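You operate a simulated robot arm through the tools that you are given. There is no shell and no other tool. Be economical: measure what you need, move in short steps, check, and stop when the job is done.

You run a simulated robot arm. Do the job below in one go: nothing can be reset, and whatever is moved stays where it is left.

JOB
Put the foam sleeve on the top of the steel bench away on the parts table. Fetch the brown box from the top of the steel bench and set it on the drip shelf. Count the white pads on the upper shelf under the steel bench, then put as many of the orange relays from the upper shelf under the steel bench on the top of the grey cabinet. Turn the tester knob to 24 V. Shut the top bench drawer. Put the white pot from the top of the steel bench on top of the silver tape roll. Stack the steel can labelled "grease" from the top of the steel bench on top of the steel can that says "sealant". Push the left cabinet door shut. Do these in any order. Set down upright: white pot.

The check looks at the end state, three seconds after you hand in, the way a careful person would. Anything else that was tipped, shoved, dropped, spilled or broken makes it a failure.

ROBOT AND FRAMES
A 7-joint arm with a two-finger parallel gripper on a trunk, on a base that drives. Base frame: it is fixed to the floor where the robot stands at the start and does not move with it; the origin is under the middle of the robot, x ahead of it, y to its left, z up; the surface under the hand at the start is at about z = 0.863. Units: m, rad, N and s.
Its first joint turns from -2.897 to 2.897 rad. Places, roughly: brown box [0.75, -0.25, 1]; drip shelf (18x24 cm) [-0.52, 2.68, 0.74]; foam sleeve (6x11x5 cm) [0.6, -0.1, 0.9]; left cabinet door [-0.5, -0.9, 0.5]; orange relay [1, 0, 0.5]; parts table [-2.7, 0.3, 0.8]; silver tape roll (10x10x5 cm) [0.7, -0.8, 0.9]; steel can [1, -0.25, 1]; tester knob [1.1, 0.5, 0.9]; top bench drawer [0.9, 0.6, 0.7]; top of the grey cabinet [-0.9, -1, 0.9]; white pad (11x7x3 cm) [1, 0, 0.5]; white pot [0.75, -0.25, 1]. Payload 3.43 kg.
The tool frame sits at the grasp point between the pads (the TCP): z along the fingers, y along the line on which they close. The tips reach 0.03 m beyond it. Largest opening 0.094 m; finger width 0.028, thickness 0.01; the body of the gripper, 0.05 by 0.096 m, starts 0.055 m behind the TCP.
Orientation is that of the tool frame in the base frame, as a unit quaternion [x, y, z, w]. With the fingers straight down and closing along the base's y, the tool's x points along the base's -x, its y along +y and its z along -z.

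CONTROLS
- The arm moves only by the tool nudge_tool. Its argument "plan" is one flat list of numbers, 7 for each row, row after row: the shift along the tool's x, y, z in units of 50 mm (1.0 is 50 mm), then the turn, a rotation vector about the tool's x, y, z in units of 8 degrees (1.0 is 8 degrees), then the gripper command, from -1 (fully open) to 1 (shut), values between in proportion. In form: [dx, dy, dz, ax, ay, az, claw, dx, dy, dz, ax, ay, az, claw, ...]. A call has 1 to 8 rows; each row shifts and turns the commanded pose from where the row before left it, along the tool's axes as they then stand. A call with a number of a shift or a turn outside -1 to 1 is refused whole. Each row takes 0.2 s and may step no farther than 0.05 m and 0.15 rad from the row before; otherwise, or with a gripper value out of range, the whole call is refused. A pose out of reach is approached as far as the arm can. The call stops where the force on the tool passes 40 N (or 10 N more than at its start, if that is more) or the arm is blocked; 0.2 s more then pass. Each finger travels about 0.045 m/s and halts on what it meets, pressing with about 21 N; the grip force reading is that of the motor and also rises with nothing between the fingers. The clock runs only during rows and for 0.2 s after the last one: add rows that do not move to give the fingers time. It gives the time, the measured TCP pose, the force on the tool (base axes), the opening and the grip force at its end, in the units of the frame above (readings bear some noise), with the torque about the TCP (base axes, N m) and any sound that the robot's microphone picked up, and new pictures: "pictures" is both (left out), scene, wrist or none.
- Cameras (640 x 400 px; columns grow to the right, rows downward): "scene" is now at [0.0034, 0.145, 1.3978]; the picture's right is [-0.70, -0.71, 0.00], its down [-0.35, 0.34, -0.87] and it looks along [0.62, -0.61, -0.49] (base axes); focal length 214 px, centre (320, 200). "wrist" rides on the gripper at [0.076, 0.014, -0.102] in the tool frame; the picture's right is [-0.18, 0.98, 0.00], its down [-0.75, -0.14, -0.64] and it looks along [-0.63, -0.12, 0.77] (tool axes); focal length 243 px, centre (320, 200). There is no depth. A picture from a camera that has moved, and an enlarged one, comes with that camera's place and axes in the base frame and with its lens.
- steer(legs): drives the robot by 1 to 6 legs, each [ahead, turn to the left] in m and rad, along the robot's own axes; the way and the turn of a leg run together, so that a leg with both is an arc; at most 1.5 m and 3.142 rad a leg. The arm and the cameras ride along, it lands a little off, and it stops where it bumps. It gives what a move gives, and a new picture of the scene camera.
- turn_head(pan, tilt): turns the head with the scene camera to pan (to the left, within 2.094 rad either way) and tilt (down, from -0.506 to 1.204), counted from straight ahead of the robot. It gives what a move gives, and a new picture of the scene camera.
- close_up(camera, box): a new picture of the part [left, top, right, bottom] of that camera's present view, enlarged. It takes no simulated time.
- finish_job(): hands the job in; it is judged then, once.

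Go step by step. Nothing tells you exact positions but the pictures and the camera data: compare them with the known pose of the tool, close in by small moves and look again before you grip or let go. The budget is 217 turns and 260 pictures, counting those below and the enlarged ones. Unless the task says otherwise, let go and move clear before handing in, and close with one line.

The tools are called after "Call:" as a command line: name --argument value ..., lists and objects as JSON in quotes. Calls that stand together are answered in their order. nudge_tool: Moves the arm, as the interface text tells. Its arguments: {"type":"object","properties":{"plan":{"type":"array"},"pictures":{"type":"string","enum":["both","scene","wrist","none"]}},"required":["plan"]} The other tools are called the same way: steer (legs) drives the base; turn_head (pan, tilt) turns the head that bears the scene camera; close_up (camera, box) takes an enlarged picture of a part of a camera's view; finish_job () hands the job in.

At the start:

```text
time: 0.0
tool_pos: [0.5513, -0.2523, 1.1944]
ee_rot: [-0.002, 1.0, 0.0, 0.0]
ft_force: [-1.0, 0.1, 1.0]
moment: [0.01, 0.07, -0.01]
gripper_width: 0.0939
gripper_force: 0.0
robot x, y, heading: [0.0011, -0.0246, -0.001]
head pan, tilt: [-0.778, 0.506]
```

scene: 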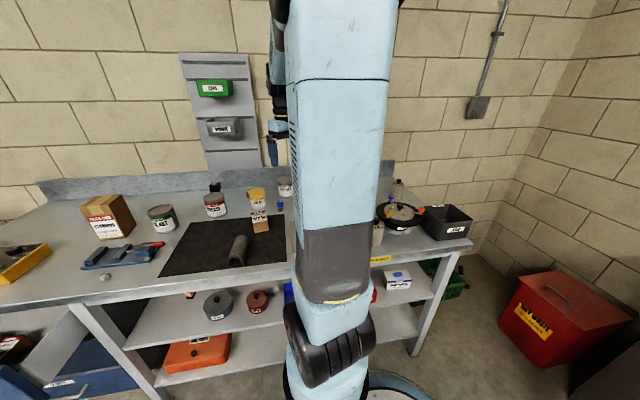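
wrist: 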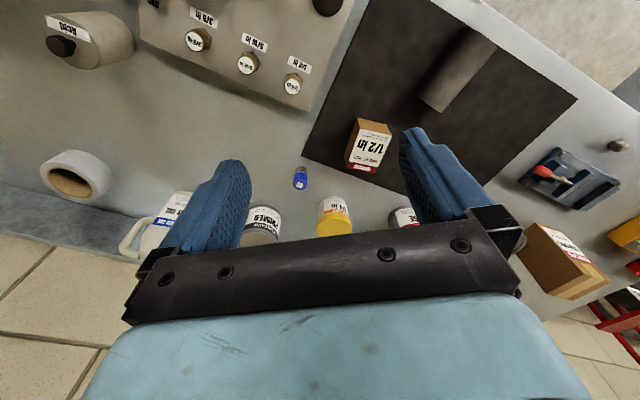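

I see the bench with cans, a mat with the foam sleeve and boxes on it. I'll look around with the head to map the scene first.

Call:
turn_head --pan 0.3 --tilt 0.5

Call:
turn_head --pan 1.6 --tilt 0.4

Call:
turn_head --pan -2.0 --tilt 0.4

Call:
turn_head --pan -0.3 --tilt 0.6

```text
time: 1.3
tool_pos: [0.5504, -0.2512, 1.1945]
ee_rot: [-0.001, 1.0, 0.001, -0.001]
ft_force: [-0.2, 0.4, 0.0]
moment: [0.02, -0.01, -0.02]
gripper_width: 0.0942
gripper_force: 0.1
robot x, y, heading: [-0.003, -0.0282, -0.002]
head pan, tilt: [0.3, 0.499]
camera scene: at [0.0257, 0.2356, 1.3985], right [0.3, -0.96, 0.0], down [-0.46, -0.14, -0.88], along [0.84, 0.26, -0.48], focal length 214 px, centre (320, 200)
```

scene: 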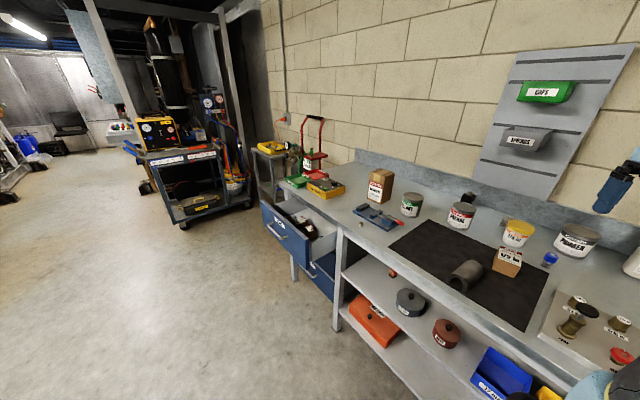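

```text
time: 2.8
tool_pos: [0.5505, -0.2518, 1.1951]
ee_rot: [0.0, 1.0, 0.0, 0.0]
ft_force: [-0.9, -1.7, 0.0]
moment: [-0.01, -0.01, 0.0]
gripper_width: 0.0939
gripper_force: 0.1
robot x, y, heading: [-0.0023, -0.0281, -0.003]
head pan, tilt: [1.6, 0.4]
camera scene: at [-0.064, 0.3013, 1.4077], right [1.0, 0.03, 0.0], down [0.01, -0.39, -0.92], along [-0.03, 0.92, -0.39], focal length 214 px, centre (320, 200)
```

scene: 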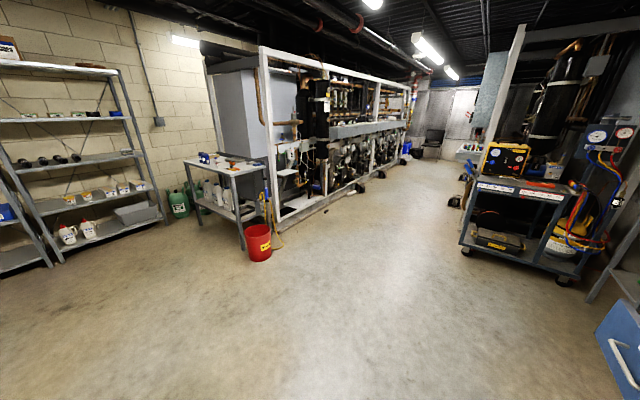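

```text
time: 5.8
tool_pos: [0.5501, -0.2514, 1.1951]
ee_rot: [-0.001, 1.0, 0.001, 0.0]
ft_force: [0.3, 0.8, 0.2]
moment: [-0.03, 0.01, 0.01]
gripper_width: 0.0939
gripper_force: 0.1
robot x, y, heading: [-0.0032, -0.0263, -0.001]
head pan, tilt: [-2.0, 0.4]
camera scene: at [-0.0998, 0.1245, 1.4077], right [-0.91, 0.42, 0.0], down [0.16, 0.35, -0.92], along [-0.38, -0.84, -0.39], focal length 214 px, centre (320, 200)
```

scene: 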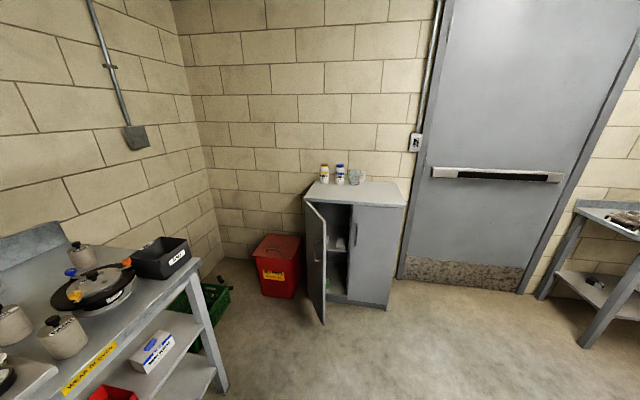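

```text
time: 7.5
tool_pos: [0.5518, -0.2517, 1.1939]
ee_rot: [-0.001, 1.0, 0.0, 0.0]
ft_force: [0.3, -0.5, 0.9]
moment: [-0.01, -0.04, 0.0]
gripper_width: 0.094
gripper_force: 0.1
robot x, y, heading: [-0.0012, -0.0267, 0.0]
head pan, tilt: [-0.3, 0.6]
camera scene: at [0.0232, 0.1826, 1.3894], right [-0.3, -0.96, 0.0], down [-0.54, 0.17, -0.82], along [0.79, -0.24, -0.57], focal length 214 px, centre (320, 200)
```

scene: 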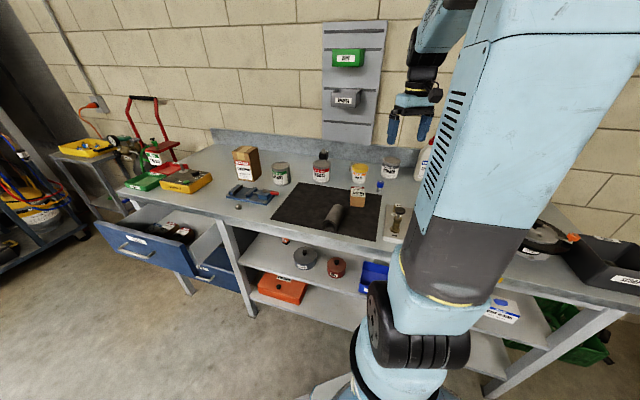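

The bench, the grey cabinet, the far shelf and the tables are visible. I'll enlarge the bench to read labels.

Call:
close_up --camera "scene" --box '[210, 130, 450, 280]'

Call:
close_up --camera "scene" --box '[40, 100, 240, 225]'

Call:
close_up --camera "wrist" --box '[0, 0, 640, 270]'

```text
2.67 times, centred on (330, 205) of scene
camera zoom: at [0.0232, 0.1826, 1.3894], right [-0.3, -0.96, 0.0], down [-0.54, 0.17, -0.82], along [0.79, -0.24, -0.57], focal length 572 px, centre (293, 187)
```

zoom: 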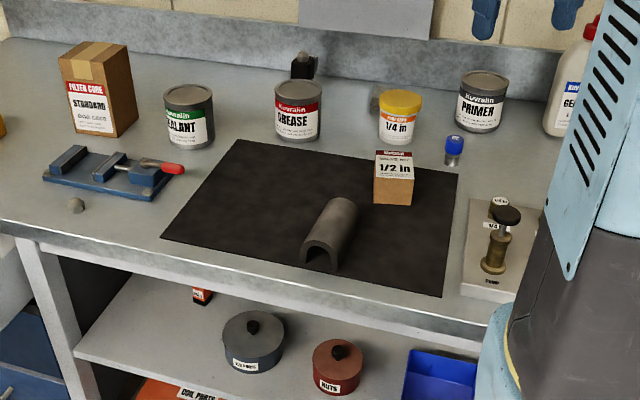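

```text
3.20 times, centred on (140, 162) of scene
camera zoom: at [0.0232, 0.1826, 1.3894], right [-0.3, -0.96, 0.0], down [-0.54, 0.17, -0.82], along [0.79, -0.24, -0.57], focal length 686 px, centre (896, 320)
```

zoom: 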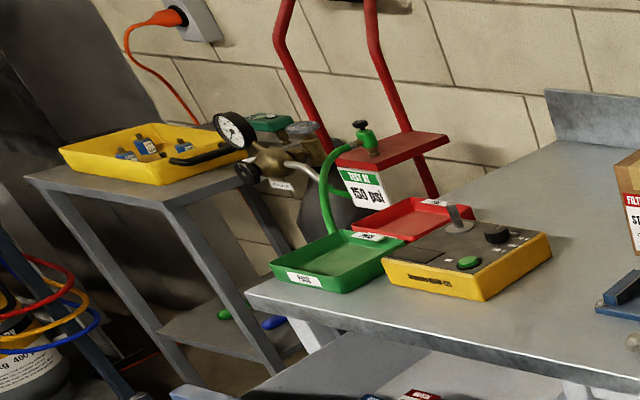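

```text
1.00 times, centred on (320, 135) of wrist (not enlarged: the box is as wide or as high as the picture)
camera zoom: at [0.4751, -0.2385, 1.2966], right [0.18, 0.98, 0.0], down [0.75, -0.14, 0.64], along [0.63, -0.12, -0.77], focal length 243 px, centre (320, 265)
```

zoom: 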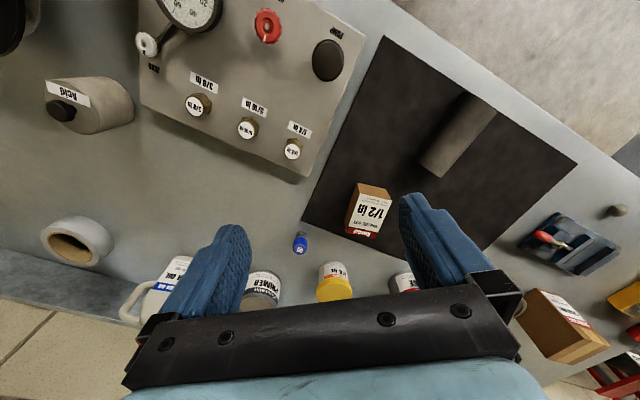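

Call:
close_up --camera "scene" --box '[225, 140, 305, 190]'

Call:
close_up --camera "scene" --box '[335, 150, 415, 220]'

Call:
turn_head --pan -1.35 --tilt 0.6

Call:
turn_head --pan 0.15 --tilt 0.85

```text
8.00 times, centred on (265, 165) of scene
camera zoom: at [0.0232, 0.1826, 1.3894], right [-0.3, -0.96, 0.0], down [-0.54, 0.17, -0.82], along [0.79, -0.24, -0.57], focal length 1716 px, centre (760, 480)
```

zoom: 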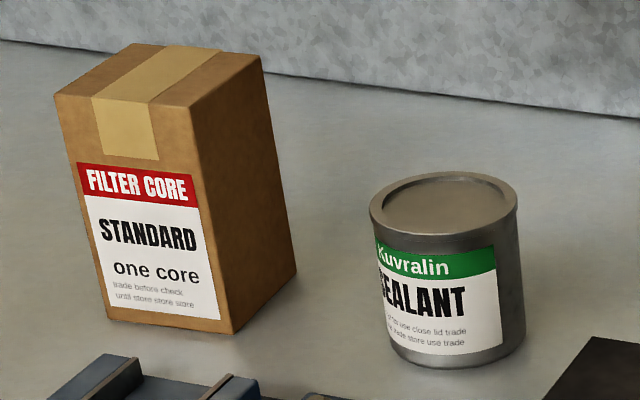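

```text
5.71 times, centred on (375, 185) of scene
camera zoom: at [0.0232, 0.1826, 1.3894], right [-0.3, -0.96, 0.0], down [-0.54, 0.17, -0.82], along [0.79, -0.24, -0.57], focal length 1226 px, centre (6, 286)
```

zoom: 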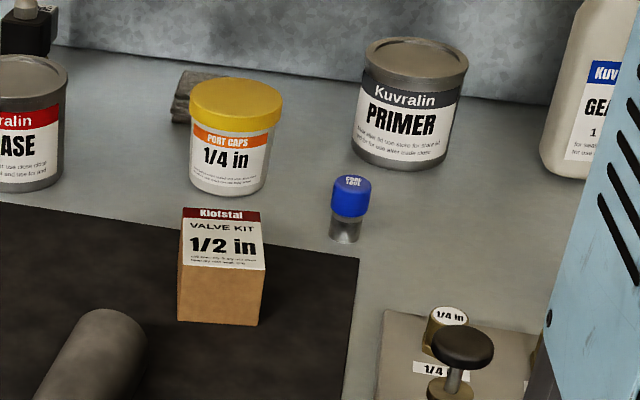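

```text
time: 8.8
tool_pos: [0.551, -0.2515, 1.1947]
ee_rot: [-0.001, 1.0, 0.0, 0.0]
ft_force: [-0.1, 0.0, 0.0]
moment: [-0.02, 0.03, -0.01]
gripper_width: 0.0938
gripper_force: 0.0
robot x, y, heading: [-0.0017, -0.0289, 0.002]
head pan, tilt: [-1.349, 0.6]
camera scene: at [-0.0418, 0.1225, 1.3894], right [-0.98, -0.22, 0.0], down [-0.13, 0.55, -0.83], along [0.18, -0.8, -0.56], focal length 214 px, centre (320, 200)
```

scene: 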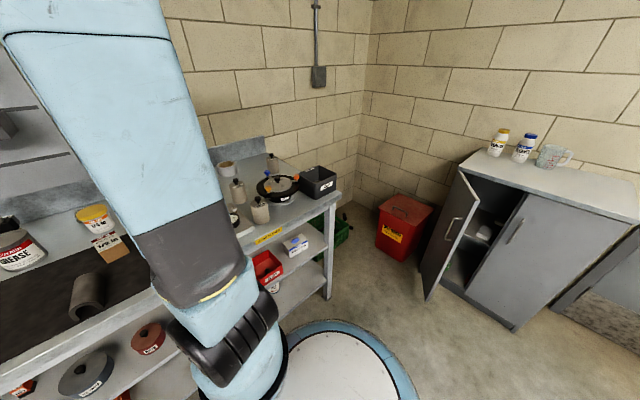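

```text
time: 10.4
tool_pos: [0.5514, -0.2518, 1.1941]
ee_rot: [-0.001, 1.0, 0.0, -0.001]
ft_force: [-0.4, 0.5, 0.7]
moment: [-0.04, 0.01, 0.02]
gripper_width: 0.0937
gripper_force: 0.1
robot x, y, heading: [-0.0013, -0.0291, 0.0]
head pan, tilt: [0.15, 0.85]
camera scene: at [0.016, 0.2204, 1.3685], right [0.15, -0.99, 0.0], down [-0.74, -0.11, -0.66], along [0.65, 0.1, -0.75], focal length 214 px, centre (320, 200)
```

scene: 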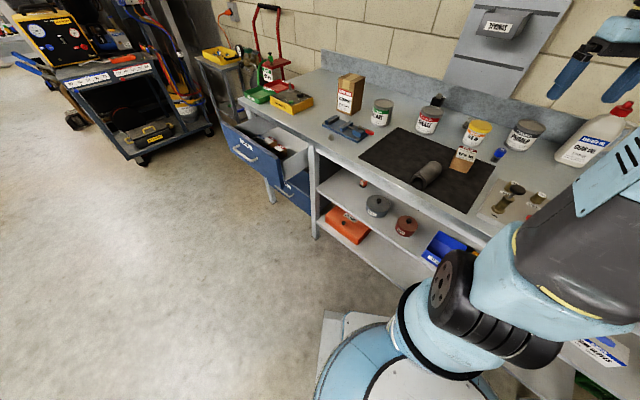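

Cans, valve kit box (1/2 in), white pot with yellow lid and the filter core carton are clear. I'll back off to see the shelf under the bench.

Call:
steer --legs '[[-0.7, 0]]'

Call:
turn_head --pan -0.25 --tilt 0.5

```text
time: 14.3
tool_pos: [-0.1569, -0.2524, 1.1957]
ee_rot: [0.0, 1.0, 0.0, 0.0]
ft_force: [-0.4, -0.9, -0.3]
moment: [-0.02, 0.01, 0.02]
gripper_width: 0.094
gripper_force: 0.1
robot x, y, heading: [-0.7072, -0.0268, -0.002]
head pan, tilt: [0.15, 0.85]
camera scene: at [-0.6911, 0.2207, 1.3685], right [0.15, -0.99, 0.0], down [-0.74, -0.11, -0.66], along [0.65, 0.1, -0.75], focal length 214 px, centre (320, 200)
```

scene: 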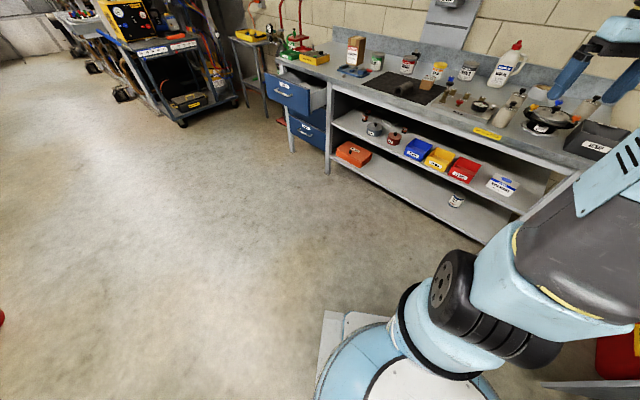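

```text
time: 15.2
tool_pos: [-0.1574, -0.2523, 1.1952]
ee_rot: [-0.001, 1.0, 0.0, 0.0]
ft_force: [0.6, -0.1, -1.0]
moment: [-0.03, 0.0, 0.02]
gripper_width: 0.094
gripper_force: 0.2
robot x, y, heading: [-0.709, -0.0257, 0.0]
head pan, tilt: [-0.25, 0.499]
camera scene: at [-0.6803, 0.1866, 1.3984], right [-0.25, -0.97, 0.0], down [-0.46, 0.12, -0.88], along [0.85, -0.22, -0.48], focal length 214 px, centre (320, 200)
```

scene: 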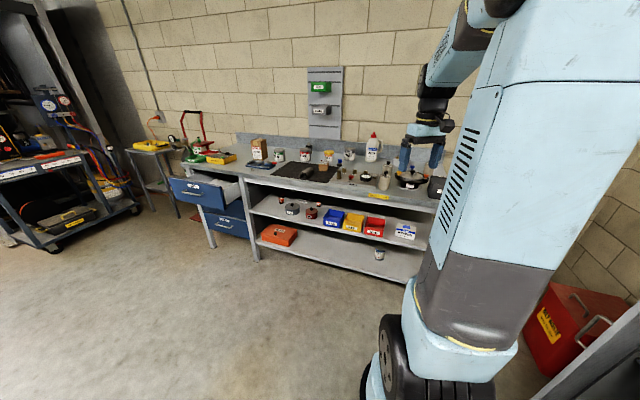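

Call:
close_up --camera "scene" --box '[240, 180, 440, 280]'

Call:
close_up --camera "scene" --box '[310, 200, 400, 245]'

```text
3.20 times, centred on (340, 230) of scene
camera zoom: at [-0.6803, 0.1866, 1.3984], right [-0.25, -0.97, 0.0], down [-0.46, 0.12, -0.88], along [0.85, -0.22, -0.48], focal length 686 px, centre (256, 104)
```

zoom: 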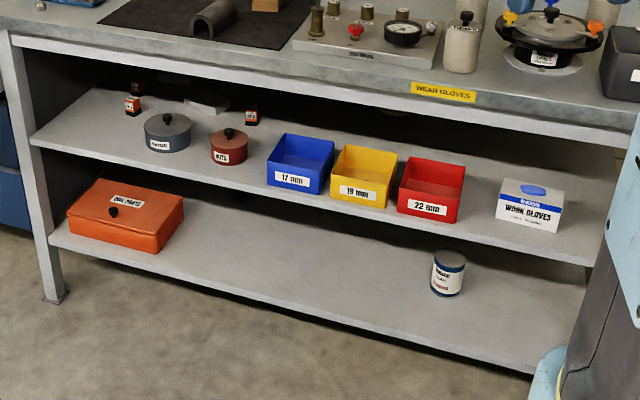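

```text
7.11 times, centred on (355, 222) of scene
camera zoom: at [-0.6803, 0.1866, 1.3984], right [-0.25, -0.97, 0.0], down [-0.46, 0.12, -0.88], along [0.85, -0.22, -0.48], focal length 1525 px, centre (71, 40)
```

zoom: 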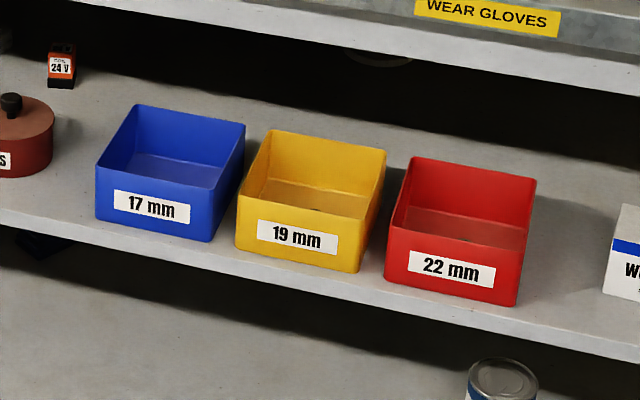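

Relays and pads are far back on the upper shelf. I'll lower and tilt the hand so the wrist camera looks under the bench.

Call:
nudge_tool --plan '[0, 0, 1, 0, -0.55, 0, -1, 0, 0, 1, 0, -0.55, 0, -1, 0, 0, 1, 0, -0.55, 0, -1, 0.3, 0, 0.95, 0, -0.55, 0, -1, 0.4, 0, 0.9, 0, -0.55, 0, -1, 0.4, 0, 0.9, 0, -0.55, 0, -1, 0.5, 0, 0.8, 0, -0.55, 0, -1, 0.5, 0, 0.8, 0, -0.55, 0, -1]' --pictures "none"

Call:
nudge_tool --plan '[0.5, 0, 0.8, 0, 0, 0, -1, 0.5, 0, 0.8, 0, 0, 0, -1]' --pictures "wrist"

```text
time: 17.0
tool_pos: [-0.1617, -0.2567, 0.8021]
ee_rot: [0.0, 0.953, 0.001, 0.302]
ft_force: [-1.3, -1.2, -0.5]
moment: [0.06, -0.06, 0.05]
gripper_width: 0.0942
gripper_force: 0.1
out of reach, approached as far as the arm can: row 8
robot x, y, heading: [-0.7075, -0.0252, -0.001]
head pan, tilt: [-0.25, 0.499]
```

```text
time: 17.6
tool_pos: [-0.1551, -0.2567, 0.7076]
ee_rot: [0.0, 0.953, 0.0, 0.302]
ft_force: [-0.2, 0.1, 1.1]
moment: [0.0, -0.03, -0.02]
gripper_width: 0.094
gripper_force: 0.1
robot x, y, heading: [-0.7087, -0.0204, -0.004]
head pan, tilt: [-0.25, 0.499]
camera wrist: at [-0.2763, -0.2435, 0.7476], right [0.15, 0.98, 0.11], down [0.25, -0.14, 0.96], along [0.96, -0.12, -0.26], focal length 243 px, centre (320, 200)
```

wrist: 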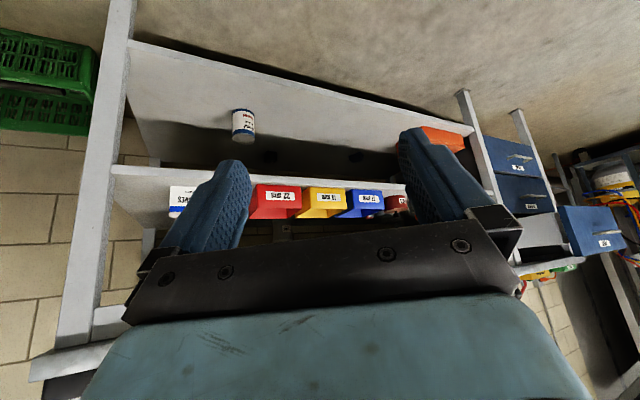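

Call:
steer --legs '[[-0.6, 0]]'

Call:
close_up --camera "scene" --box '[250, 150, 410, 250]'

```text
time: 21.0
tool_pos: [-0.7449, -0.2578, 0.708]
ee_rot: [0.005, 0.953, -0.002, 0.302]
ft_force: [-0.1, -1.2, 0.4]
moment: [0.0, -0.04, -0.01]
gripper_width: 0.0941
gripper_force: 0.1
robot x, y, heading: [-1.2992, -0.0171, -0.007]
head pan, tilt: [-0.25, 0.499]
camera scene: at [-1.2681, 0.1891, 1.3985], right [-0.26, -0.97, 0.0], down [-0.46, 0.12, -0.88], along [0.85, -0.22, -0.48], focal length 214 px, centre (320, 200)
```

scene: 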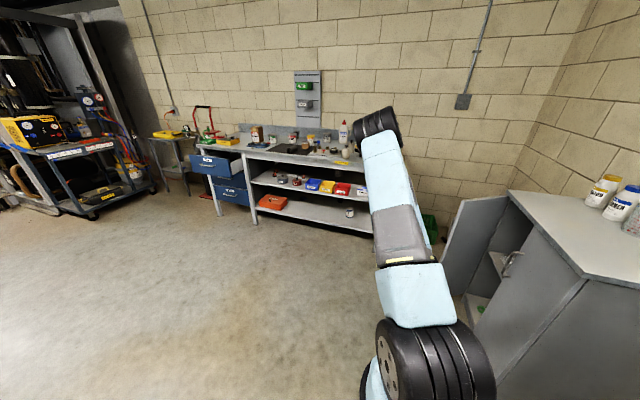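

```text
4.00 times, centred on (330, 200) of scene
camera zoom: at [-1.2681, 0.1891, 1.3985], right [-0.26, -0.97, 0.0], down [-0.46, 0.12, -0.88], along [0.85, -0.22, -0.48], focal length 858 px, centre (280, 200)
```

zoom: 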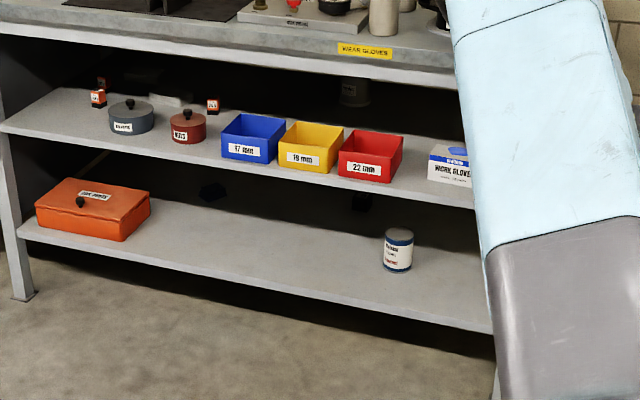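

Call:
close_up --camera "scene" --box '[265, 160, 325, 195]'

Call:
close_up --camera "scene" --box '[305, 165, 375, 205]'

```text
10.67 times, centred on (295, 178) of scene
camera zoom: at [-1.2681, 0.1891, 1.3985], right [-0.26, -0.97, 0.0], down [-0.46, 0.12, -0.88], along [0.85, -0.22, -0.48], focal length 2288 px, centre (587, 440)
```

zoom: 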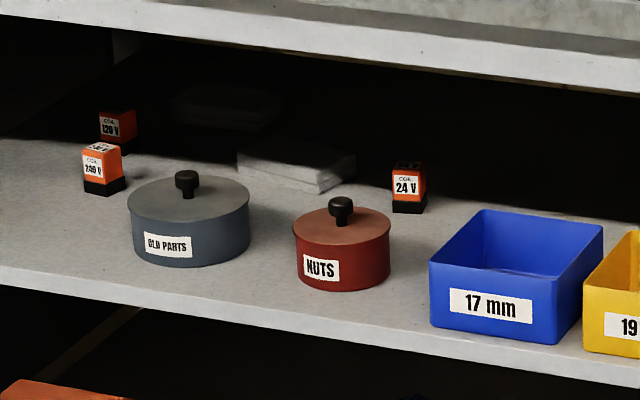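

```text
9.14 times, centred on (340, 185) of scene
camera zoom: at [-1.2681, 0.1891, 1.3985], right [-0.26, -0.97, 0.0], down [-0.46, 0.12, -0.88], along [0.85, -0.22, -0.48], focal length 1961 px, centre (137, 337)
```

zoom: 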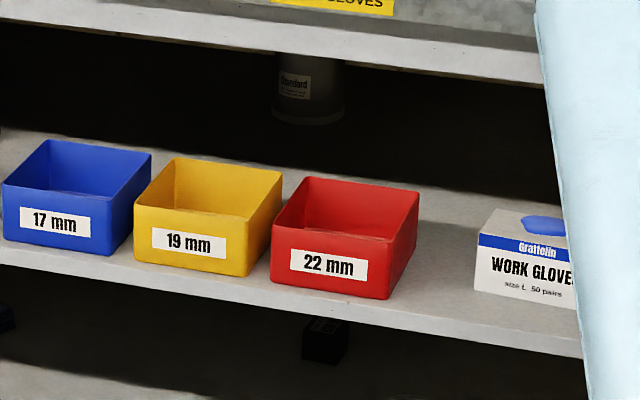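

Two pads and three relays (120 V, 240 V, 24 V) are visible so far. I'll flip the hand about its axis so that the camera rides above it for reaching under the bench.

Call:
nudge_tool --plan '[0, 0, 0, 0, 0, 1, -1, 0, 0, 0, 0, 0, 1, -1, 0, 0, 0, 0, 0, 1, -1, 0, 0, 0, 0, 0, 1, -1, 0, 0, 0, 0, 0, 1, -1, 0, 0, 0, 0, 0, 1, -1, 0, 0, 0, 0, 0, 1, -1, 0, 0, 0, 0, 0, 1, -1]' --pictures "none"

Call:
nudge_tool --plan '[0, 0, 0, 0, 0, 1, -1, 0, 0, 0, 0, 0, 1, -1, 0, 0, 0, 0, 0, 1, -1, 0, 0, 0, 0, 0, 1, -1, 0, 0, 0, 0, 0, 1, -1, 0, 0, 0, 0, 0, 1, -1, 0, 0, 0, 0, 0, 1, -1, 0, 0, 0, 0, 0, 1, -1]' --pictures "none"

Call:
nudge_tool --plan '[0, 0, 0, 0, 0, 1, -1, 0, 0, 0, 0, 0, 1, -1, 0, 0, 0, 0, 0, 1, -1, 0, 0, 0, 0, 0, 1, -1, 0, 0, 0, 0, 0, 1, -1, 0, 0, 0, 0, 0, 1, -1, 0, 0, 0, 0, 0, 0.5, -1]' --pictures "both"

```text
time: 22.8
tool_pos: [-0.7455, -0.2586, 0.7075]
ee_rot: [0.509, 0.806, 0.159, 0.257]
ft_force: [0.0, 1.1, 0.8]
moment: [-0.01, -0.02, 0.02]
gripper_width: 0.0936
gripper_force: 0.1
robot x, y, heading: [-1.3011, -0.0222, -0.012]
head pan, tilt: [-0.25, 0.499]
```

```text
time: 24.6
tool_pos: [-0.7448, -0.2577, 0.7084]
ee_rot: [0.859, 0.413, 0.271, 0.133]
ft_force: [0.3, -0.6, 0.2]
moment: [0.02, 0.02, -0.03]
gripper_width: 0.0942
gripper_force: 0.0
robot x, y, heading: [-1.2998, -0.0225, -0.011]
head pan, tilt: [-0.25, 0.499]
```

```text
time: 26.2
tool_pos: [-0.7463, -0.2585, 0.7075]
ee_rot: [0.953, -0.005, 0.303, 0.0]
ft_force: [0.5, 0.2, 0.4]
moment: [-0.01, 0.0, -0.02]
gripper_width: 0.0938
gripper_force: 0.1
robot x, y, heading: [-1.2942, -0.0249, -0.004]
head pan, tilt: [-0.25, 0.499]
camera scene: at [-1.2681, 0.1891, 1.3985], right [-0.26, -0.97, 0.0], down [-0.46, 0.12, -0.88], along [0.85, -0.22, -0.48], focal length 214 px, centre (320, 200)
camera wrist: at [-0.7425, -0.2737, 0.8357], right [-0.16, -0.98, -0.11], down [-0.98, 0.15, 0.09], along [-0.07, 0.12, -0.99], focal length 243 px, centre (320, 200)
```

scene: 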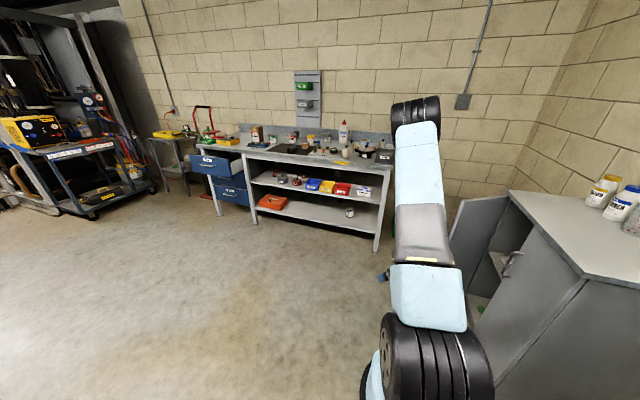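
wrist: 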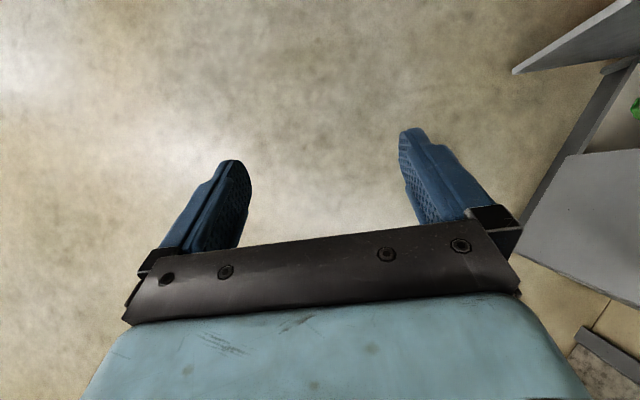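

Call:
nudge_tool --plan '[0, 0, 0, 0, 1, 0, -1, 0, 0, 0, 0, 1, 0, -1, 0, 0, 0, 0, 1, 0, -1, 0, 0, 0, 0, 1, 0, -1, 0, 0, 0, 0, 1, 0, -1, 0, 0, 0, 0, 1, 0, -1, -0.6, 0, 0, 0, 0.9, 0, -1, -0.6, 0, 0, 0, 0, 0, -1]' --pictures "none"

Call:
steer --legs '[[1.05, 0]]'

Call:
nudge_tool --plan '[0, 0, 0, 0, 0, 0, -1]' --pictures "wrist"

```text
time: 28.0
tool_pos: [-0.7486, -0.2586, 0.6478]
ee_rot: [0.704, -0.003, 0.71, 0.003]
ft_force: [0.0, -0.4, -0.7]
moment: [0.02, -0.01, 0.0]
gripper_width: 0.0942
gripper_force: 0.1
robot x, y, heading: [-1.2982, -0.0243, -0.009]
head pan, tilt: [-0.25, 0.499]
```

```text
time: 33.5
tool_pos: [0.3132, -0.2674, 0.6498]
ee_rot: [0.705, -0.002, 0.709, 0.002]
ft_force: [0.1, -0.3, -0.2]
moment: [0.02, 0.0, 0.0]
gripper_width: 0.0939
gripper_force: 0.0
robot x, y, heading: [-0.2364, -0.032, -0.01]
head pan, tilt: [-0.25, 0.499]
camera scene: at [-0.2085, 0.1802, 1.3985], right [-0.25, -0.97, 0.0], down [-0.46, 0.12, -0.88], along [0.85, -0.22, -0.48], focal length 214 px, centre (320, 200)
```

scene: 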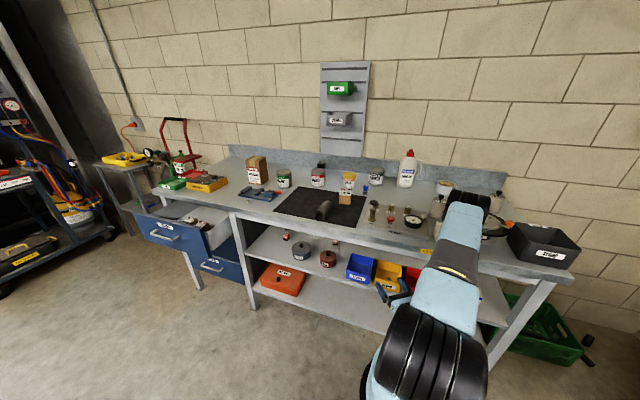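

```text
time: 33.9
tool_pos: [0.3128, -0.268, 0.6483]
ee_rot: [0.704, -0.002, 0.71, 0.002]
ft_force: [-0.3, 0.0, 0.5]
moment: [0.01, 0.02, -0.03]
gripper_width: 0.0938
gripper_force: 0.0
robot x, y, heading: [-0.2383, -0.033, -0.008]
head pan, tilt: [-0.25, 0.499]
camera wrist: at [0.2089, -0.2813, 0.7235], right [-0.01, -0.98, -0.18], down [-0.64, 0.15, -0.76], along [0.77, 0.11, -0.63], focal length 243 px, centre (320, 200)
```

wrist: 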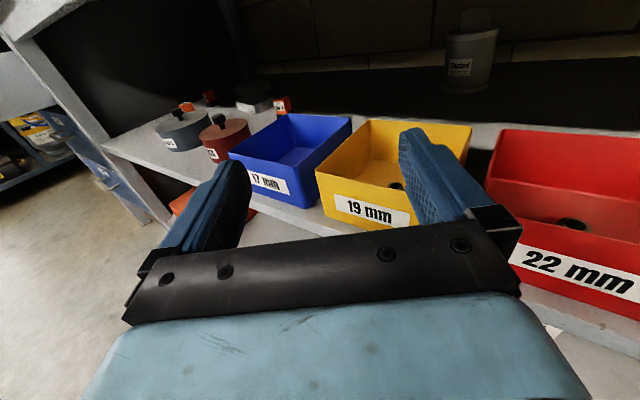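

Call:
close_up --camera "wrist" --box '[140, 60, 340, 185]'

Call:
close_up --camera "wrist" --box '[300, 0, 640, 200]'

```text
3.20 times, centred on (240, 122) of wrist
camera zoom: at [0.2089, -0.2813, 0.7235], right [-0.01, -0.98, -0.18], down [-0.64, 0.15, -0.76], along [0.77, 0.11, -0.63], focal length 776 px, centre (576, 448)
```

zoom: 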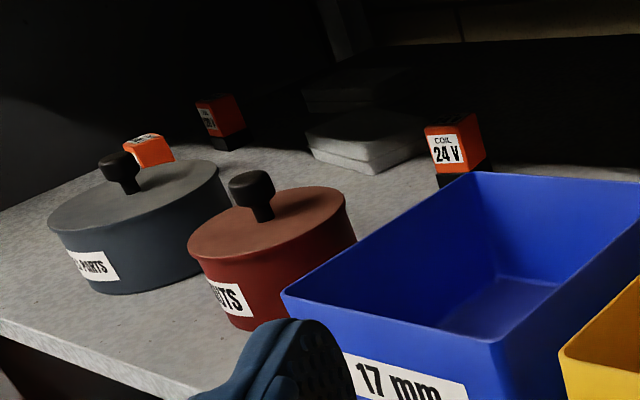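

```text
1.88 times, centred on (470, 100) of wrist
camera zoom: at [0.2089, -0.2813, 0.7235], right [-0.01, -0.98, -0.18], down [-0.64, 0.15, -0.76], along [0.77, 0.11, -0.63], focal length 457 px, centre (38, 388)
```

zoom: 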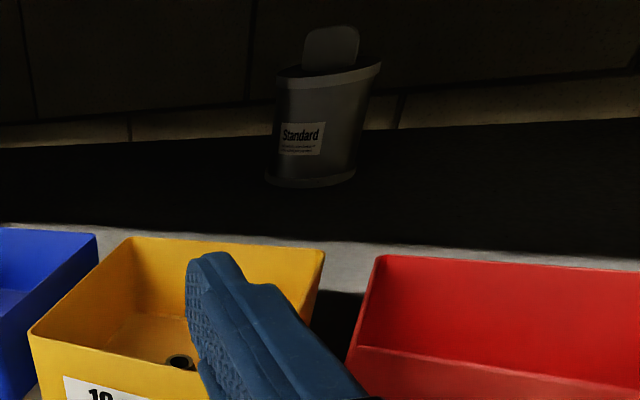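

Two pads are seen. I'll move a bit closer to see behind the bins.

Call:
nudge_tool --plan '[0, 0, 1, 0, 0, 0, -1, 0, 0, 1, 0, 0, 0, -1, 0, 0, 0.6, 0, 0, 0, -1]' --pictures "wrist"

Call:
close_up --camera "wrist" --box '[100, 0, 320, 140]'

```text
time: 34.7
tool_pos: [0.4255, -0.2654, 0.6556]
ee_rot: [0.706, -0.006, 0.708, 0.002]
ft_force: [0.2, -0.5, -0.2]
moment: [-0.03, -0.02, 0.02]
gripper_width: 0.0943
gripper_force: 0.0
robot x, y, heading: [-0.2417, -0.032, -0.009]
head pan, tilt: [-0.25, 0.499]
camera wrist: at [0.3225, -0.2794, 0.7307], right [-0.01, -0.98, -0.19], down [-0.64, 0.15, -0.76], along [0.77, 0.11, -0.63], focal length 243 px, centre (320, 200)
```

wrist: 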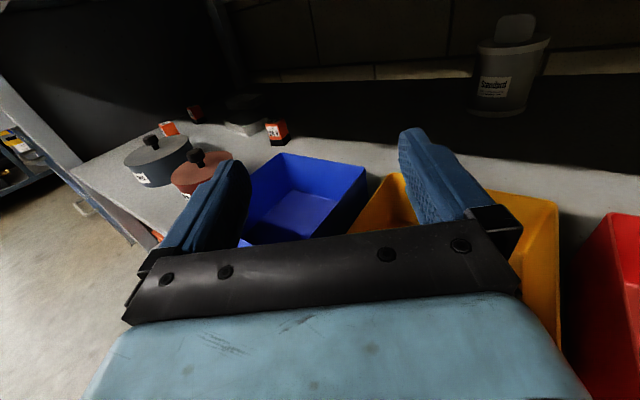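

```text
2.86 times, centred on (210, 70) of wrist
camera zoom: at [0.3225, -0.2794, 0.7307], right [-0.01, -0.98, -0.19], down [-0.64, 0.15, -0.76], along [0.77, 0.11, -0.63], focal length 693 px, centre (634, 571)
```

zoom: 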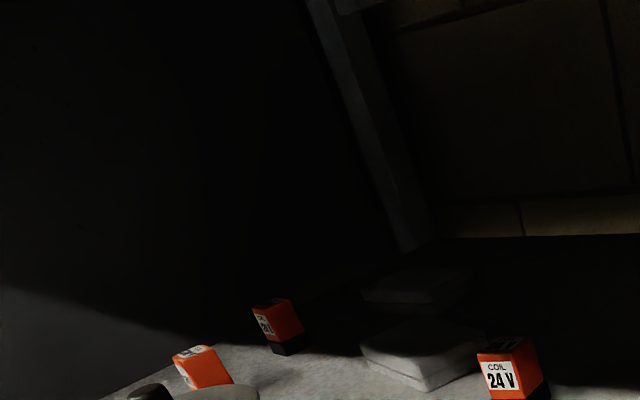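

Call:
nudge_tool --plan '[0, 1, 0, 0, 0, 0, -1, 0, 1, 0, 0, 0, 0, -1, 0, 1, 0, 0, 0, 0, -1, 0, 1, 0, 0, 0, 0, -1, 0, 1, 0, 0, 0, 0, -1]' --pictures "wrist"

Call:
close_up --camera "wrist" --box '[300, 0, 640, 200]'

```text
time: 35.7
tool_pos: [0.4323, -0.2959, 0.6179]
ee_rot: [0.757, -0.046, 0.647, -0.079]
ft_force: [-334.9, -11.4, 238.2]
moment: [-12.17, 26.96, -6.51]
gripper_width: 0.0941
gripper_force: 0.0
robot x, y, heading: [-0.1857, 0.0227, 0.316]
head pan, tilt: [-0.25, 0.499]
stopped in row 4: the force on the tool passed its limit at 144 N (the readings are from after the stop); the commanded pose is now the measured one
camera wrist: at [0.3435, -0.3299, 0.7043], right [0.0, -0.93, -0.35], down [-0.76, 0.23, -0.61], along [0.65, 0.27, -0.71], focal length 243 px, centre (320, 200)
```

wrist: 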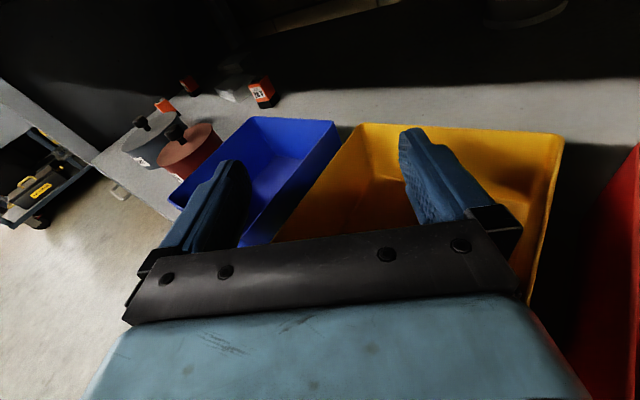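

```text
1.88 times, centred on (470, 100) of wrist
camera zoom: at [0.3435, -0.3299, 0.7043], right [0.0, -0.93, -0.35], down [-0.76, 0.23, -0.61], along [0.65, 0.27, -0.71], focal length 457 px, centre (38, 388)
```

zoom: 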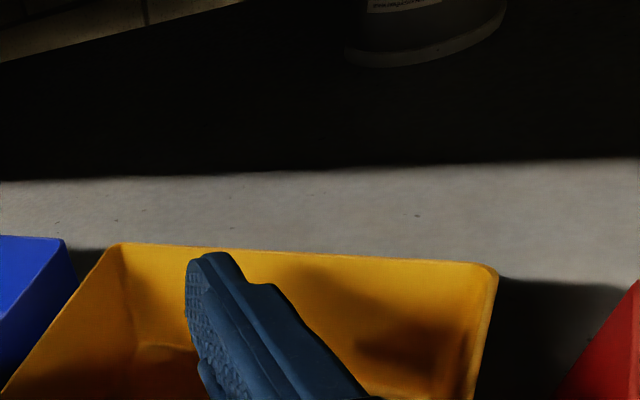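

A strong contact happened; I need to see what is touching.

Call:
turn_head --pan -0.6 --tilt 0.7

```text
time: 36.5
tool_pos: [0.432, -0.2947, 0.6227]
ee_rot: [0.745, -0.048, 0.657, -0.105]
ft_force: [-259.8, 113.2, 324.1]
moment: [-11.98, 32.48, -12.9]
gripper_width: 0.0941
gripper_force: 0.1
robot x, y, heading: [-0.1965, -0.001, 0.229]
head pan, tilt: [-0.6, 0.7]
camera scene: at [-0.2639, 0.1861, 1.381], right [-0.36, -0.93, -0.01], down [-0.58, 0.23, -0.78], along [0.73, -0.28, -0.62], focal length 214 px, centre (320, 200)
```

scene: 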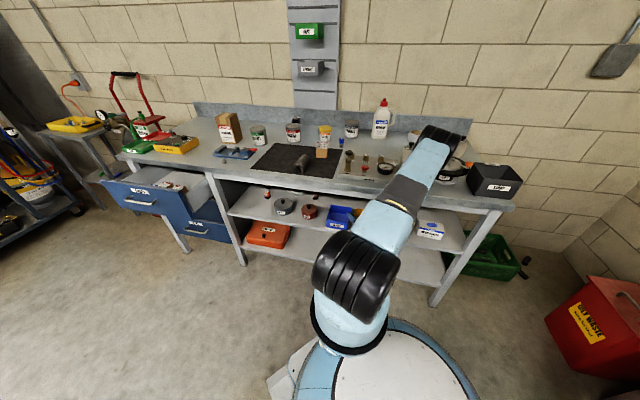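

The elbow has swung over the bench and the forearm leans on the bench edge. I'll back off.

Call:
steer --legs '[[-0.35, 0]]'

Call:
close_up --camera "scene" --box '[120, 60, 560, 335]'

```text
time: 38.8
tool_pos: [0.1051, -0.3612, 0.6058]
ee_rot: [0.75, -0.042, 0.651, -0.106]
ft_force: [-0.2, -0.2, -1.0]
moment: [-0.01, 0.01, 0.0]
gripper_width: 0.094
gripper_force: 0.1
robot x, y, heading: [-0.5431, -0.0758, 0.212]
head pan, tilt: [-0.6, 0.7]
camera scene: at [-0.5702, 0.1091, 1.3808], right [-0.37, -0.93, 0.0], down [-0.6, 0.24, -0.76], along [0.71, -0.29, -0.64], focal length 214 px, centre (320, 200)
```

scene: 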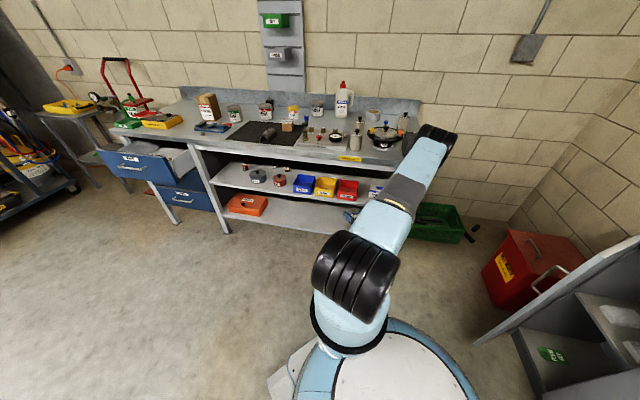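

```text
1.45 times, centred on (340, 198) of scene
camera zoom: at [-0.5702, 0.1091, 1.3808], right [-0.37, -0.93, 0.0], down [-0.6, 0.24, -0.76], along [0.71, -0.29, -0.64], focal length 312 px, centre (291, 204)
```

zoom: 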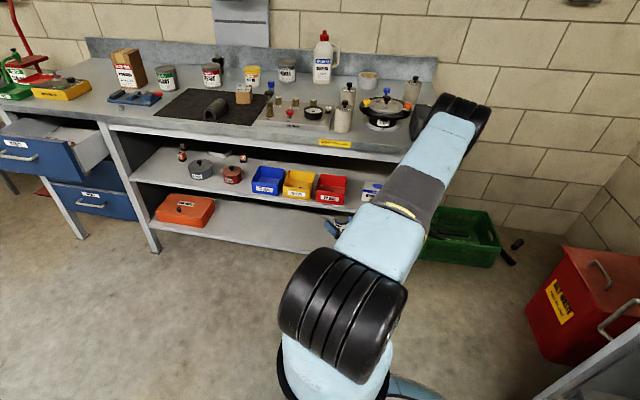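

Call:
steer --legs '[[-0.25, -0.212]]'

Call:
nudge_tool --plan '[0, -0.5, 0.8, 0, 0, 0, -1, 0, -0.5, 0.8, 0, 0, 0, -1, 0, -0.5, 0.8, 0, 0, 0, -1, 0, -0.5, 0.8, 0, 0, 0, -1, 0, -0.5, 0.8, 0, 0, 0, -1, 0, -0.5, 0.8, 0, 0, 0, -1]' --pictures "scene"

```text
time: 40.6
tool_pos: [-0.2164, -0.518, 0.6062]
ee_rot: [0.741, -0.121, 0.659, -0.036]
ft_force: [0.2, 0.2, -0.2]
moment: [0.01, 0.02, -0.01]
gripper_width: 0.0939
gripper_force: 0.0
robot x, y, heading: [-0.7901, -0.0996, 0.006]
head pan, tilt: [-0.6, 0.7]
camera scene: at [-0.776, 0.0892, 1.3808], right [-0.56, -0.83, 0.0], down [-0.53, 0.36, -0.76], along [0.63, -0.43, -0.64], focal length 214 px, centre (320, 200)
```

scene: 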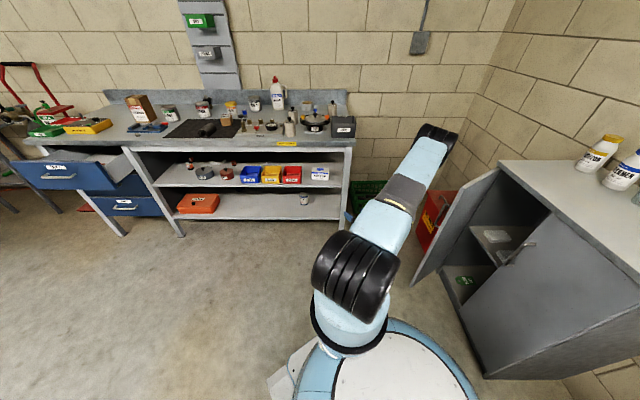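

```text
time: 42.0
tool_pos: [0.0408, -0.3983, 0.6082]
ee_rot: [0.741, -0.122, 0.659, -0.037]
ft_force: [-0.2, -0.4, 0.7]
moment: [0.0, -0.02, 0.04]
gripper_width: 0.094
gripper_force: 0.0
robot x, y, heading: [-0.7856, -0.0978, 0.002]
head pan, tilt: [-0.6, 0.7]
camera scene: at [-0.7762, 0.0891, 1.3808], right [-0.56, -0.83, 0.0], down [-0.53, 0.36, -0.76], along [0.63, -0.43, -0.64], focal length 214 px, centre (320, 200)
```

scene: 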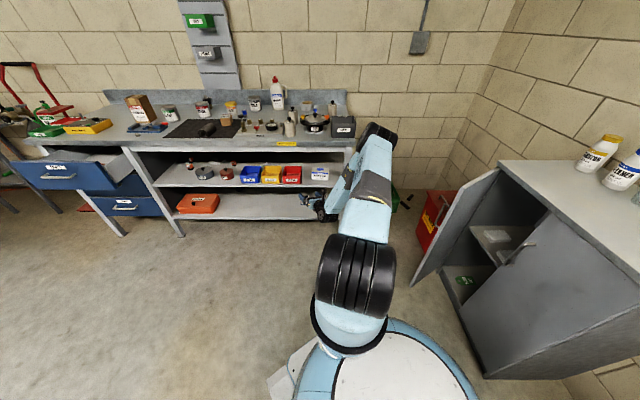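

Call:
nudge_tool --plan '[0, 0, 0, 0.345, -0.33, -0.845, -1, 0, 0, 0, 0.345, -0.33, -0.845, -1, 0.2, -0.9, 0, 0, 0, 0, -1, 0.2, -0.9, 0.2, 0, 0, 0, -1, 0.2, -0.9, 0.2, 0, 0, 0, -1, 0.2, -0.9, 0.2, 0, 0, 0, -1, 0.2, -0.9, 0.2, 0, 0, 0, -1, 0, -0.4, 0, 0, 0, 0, -1]' --pictures "both"

```text
time: 43.8
tool_pos: [0.0911, -0.1566, 0.6489]
ee_rot: [0.778, 0.0, 0.629, 0.001]
ft_force: [-0.5, -0.1, 0.8]
moment: [-0.01, -0.02, -0.01]
gripper_width: 0.0942
gripper_force: 0.0
robot x, y, heading: [-0.7852, -0.095, 0.003]
head pan, tilt: [-0.6, 0.7]
camera scene: at [-0.7757, 0.0893, 1.3808], right [-0.56, -0.83, 0.0], down [-0.53, 0.36, -0.76], along [0.63, -0.43, -0.64], focal length 214 px, centre (320, 200)
camera wrist: at [0.0063, -0.1717, 0.7451], right [-0.04, -0.98, -0.18], down [-0.79, 0.14, -0.6], along [0.62, 0.12, -0.78], focal length 243 px, centre (320, 200)
```

scene: 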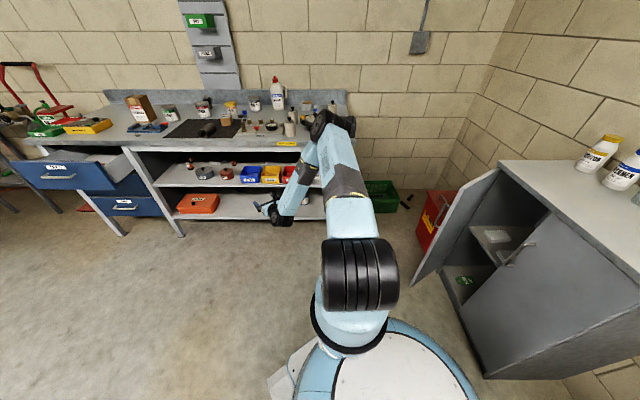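
wrist: 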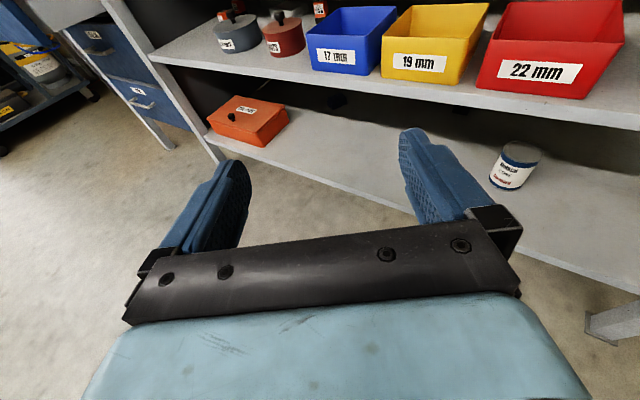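

Elbow is still high. I'll stretch the arm straighter and see.

Call:
nudge_tool --plan '[0.2, 0, 0.95, 0, 0, 0, -1, 0.2, 0, 0.95, 0, 0, 0, -1, 0.2, 0, 0.95, 0, 0, 0, -1, 0.2, 0, 0.95, 0, 0, 0, -1, 0.2, 0, 0.95, 0, 0, 0, -1, 0.2, 0, 0.95, 0, 0, 0, -1]' --pictures "scene"

```text
time: 45.2
tool_pos: [0.3842, -0.1526, 0.6474]
ee_rot: [0.778, -0.001, 0.629, 0.001]
ft_force: [-0.4, -0.3, 0.2]
moment: [0.04, -0.01, 0.06]
gripper_width: 0.0941
gripper_force: 0.0
robot x, y, heading: [-0.7856, -0.0978, 0.004]
head pan, tilt: [-0.6, 0.7]
camera scene: at [-0.7758, 0.0891, 1.3808], right [-0.56, -0.83, 0.0], down [-0.53, 0.36, -0.76], along [0.63, -0.43, -0.64], focal length 214 px, centre (320, 200)
```

scene: 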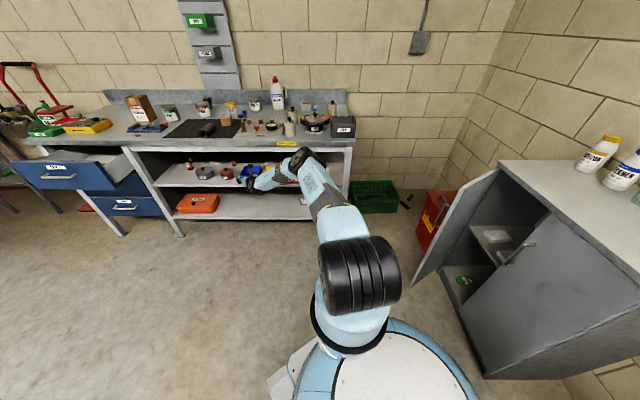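

Call:
nudge_tool --plan '[0, 0, 1, 0, 0, 0, -1, 0, 0, 1, 0, 0, 0, -1, 0, 0, 1, 0, 0, 0, -1]' --pictures "none"

Call:
close_up --camera "scene" --box '[150, 110, 400, 270]'

```text
time: 45.8
tool_pos: [0.4409, -0.1188, 0.6185]
ee_rot: [0.788, 0.013, 0.615, -0.03]
ft_force: [-30.6, 10.9, 30.9]
moment: [-1.24, -0.2, -1.18]
gripper_width: 0.0865
gripper_force: 0.0
out of reach, approached as far as the arm can: row 2
robot x, y, heading: [-0.7861, -0.0985, 0.002]
head pan, tilt: [-0.6, 0.7]
stopped in row 2: the force on the tool passed its limit at 342 N (the readings are from after the stop); the commanded pose is now the measured one
```

```text
2.50 times, centred on (275, 190) of scene
camera zoom: at [-0.779, 0.09, 1.3807], right [-0.56, -0.83, 0.0], down [-0.53, 0.36, -0.77], along [0.63, -0.43, -0.64], focal length 536 px, centre (432, 225)
```

zoom: 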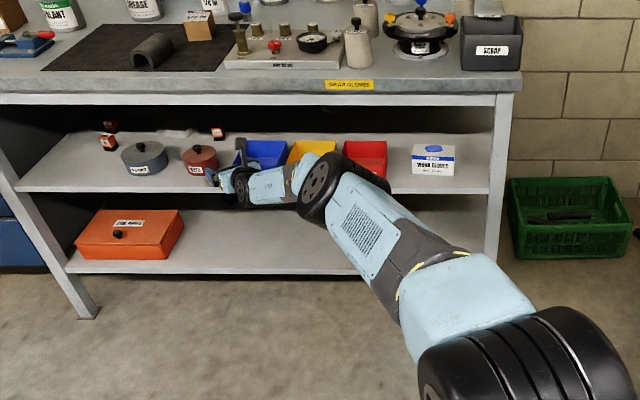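

Call:
close_up --camera "scene" --box '[215, 150, 310, 210]'

Call:
close_up --camera "wrist" --box '[0, 0, 640, 399]'

```text
6.67 times, centred on (262, 180) of scene
camera zoom: at [-0.779, 0.09, 1.3807], right [-0.56, -0.83, 0.0], down [-0.53, 0.36, -0.77], along [0.63, -0.43, -0.64], focal length 1430 px, centre (703, 333)
```

zoom: 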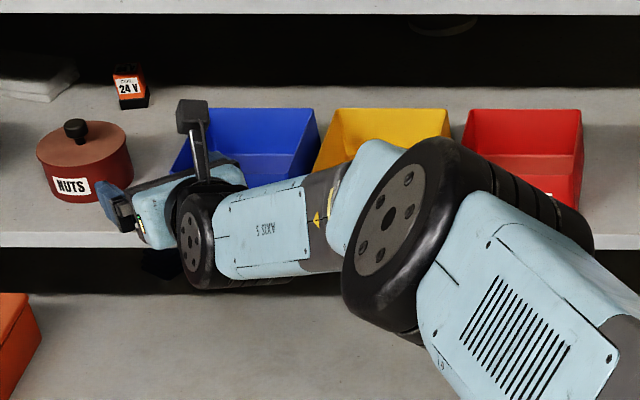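

```text
1.00 times, centred on (320, 200) of wrist (not enlarged: the box is as wide or as high as the picture)
camera zoom: at [0.361, -0.1422, 0.7169], right [0.01, -0.98, -0.21], down [-0.81, 0.11, -0.57], along [0.58, 0.18, -0.79], focal length 243 px, centre (320, 200)
```

zoom: 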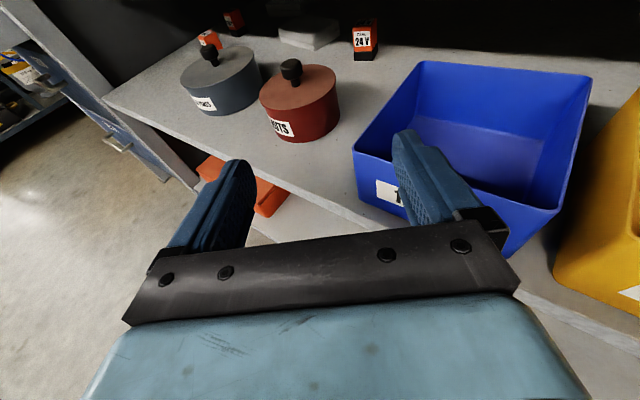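

The right finger touched the blue bin's front wall. I back off a little and check whether the bin shifted.

Call:
nudge_tool --plan '[0.3, 0, -1, 0, 0, 0, -1, 0.5, 0, -1, 0, 0, 0, -1]' --pictures "wrist"

Call:
close_up --camera "scene" --box '[215, 150, 310, 210]'

```text
refused: row 1 steps farther than a row can; nothing moved
```

```text
6.67 times, centred on (262, 180) of scene
camera zoom: at [-0.779, 0.09, 1.3807], right [-0.56, -0.83, 0.0], down [-0.53, 0.36, -0.77], along [0.63, -0.43, -0.64], focal length 1430 px, centre (703, 333)
```

zoom: 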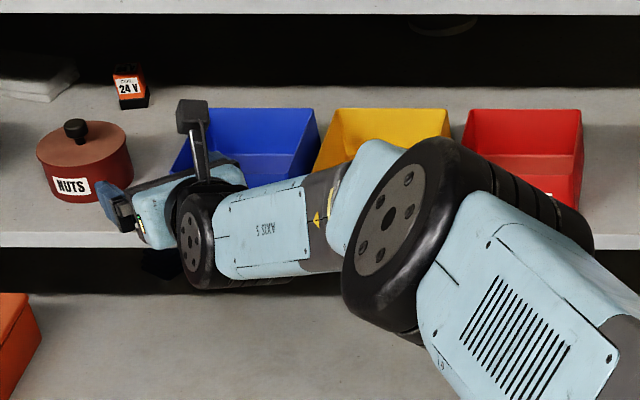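

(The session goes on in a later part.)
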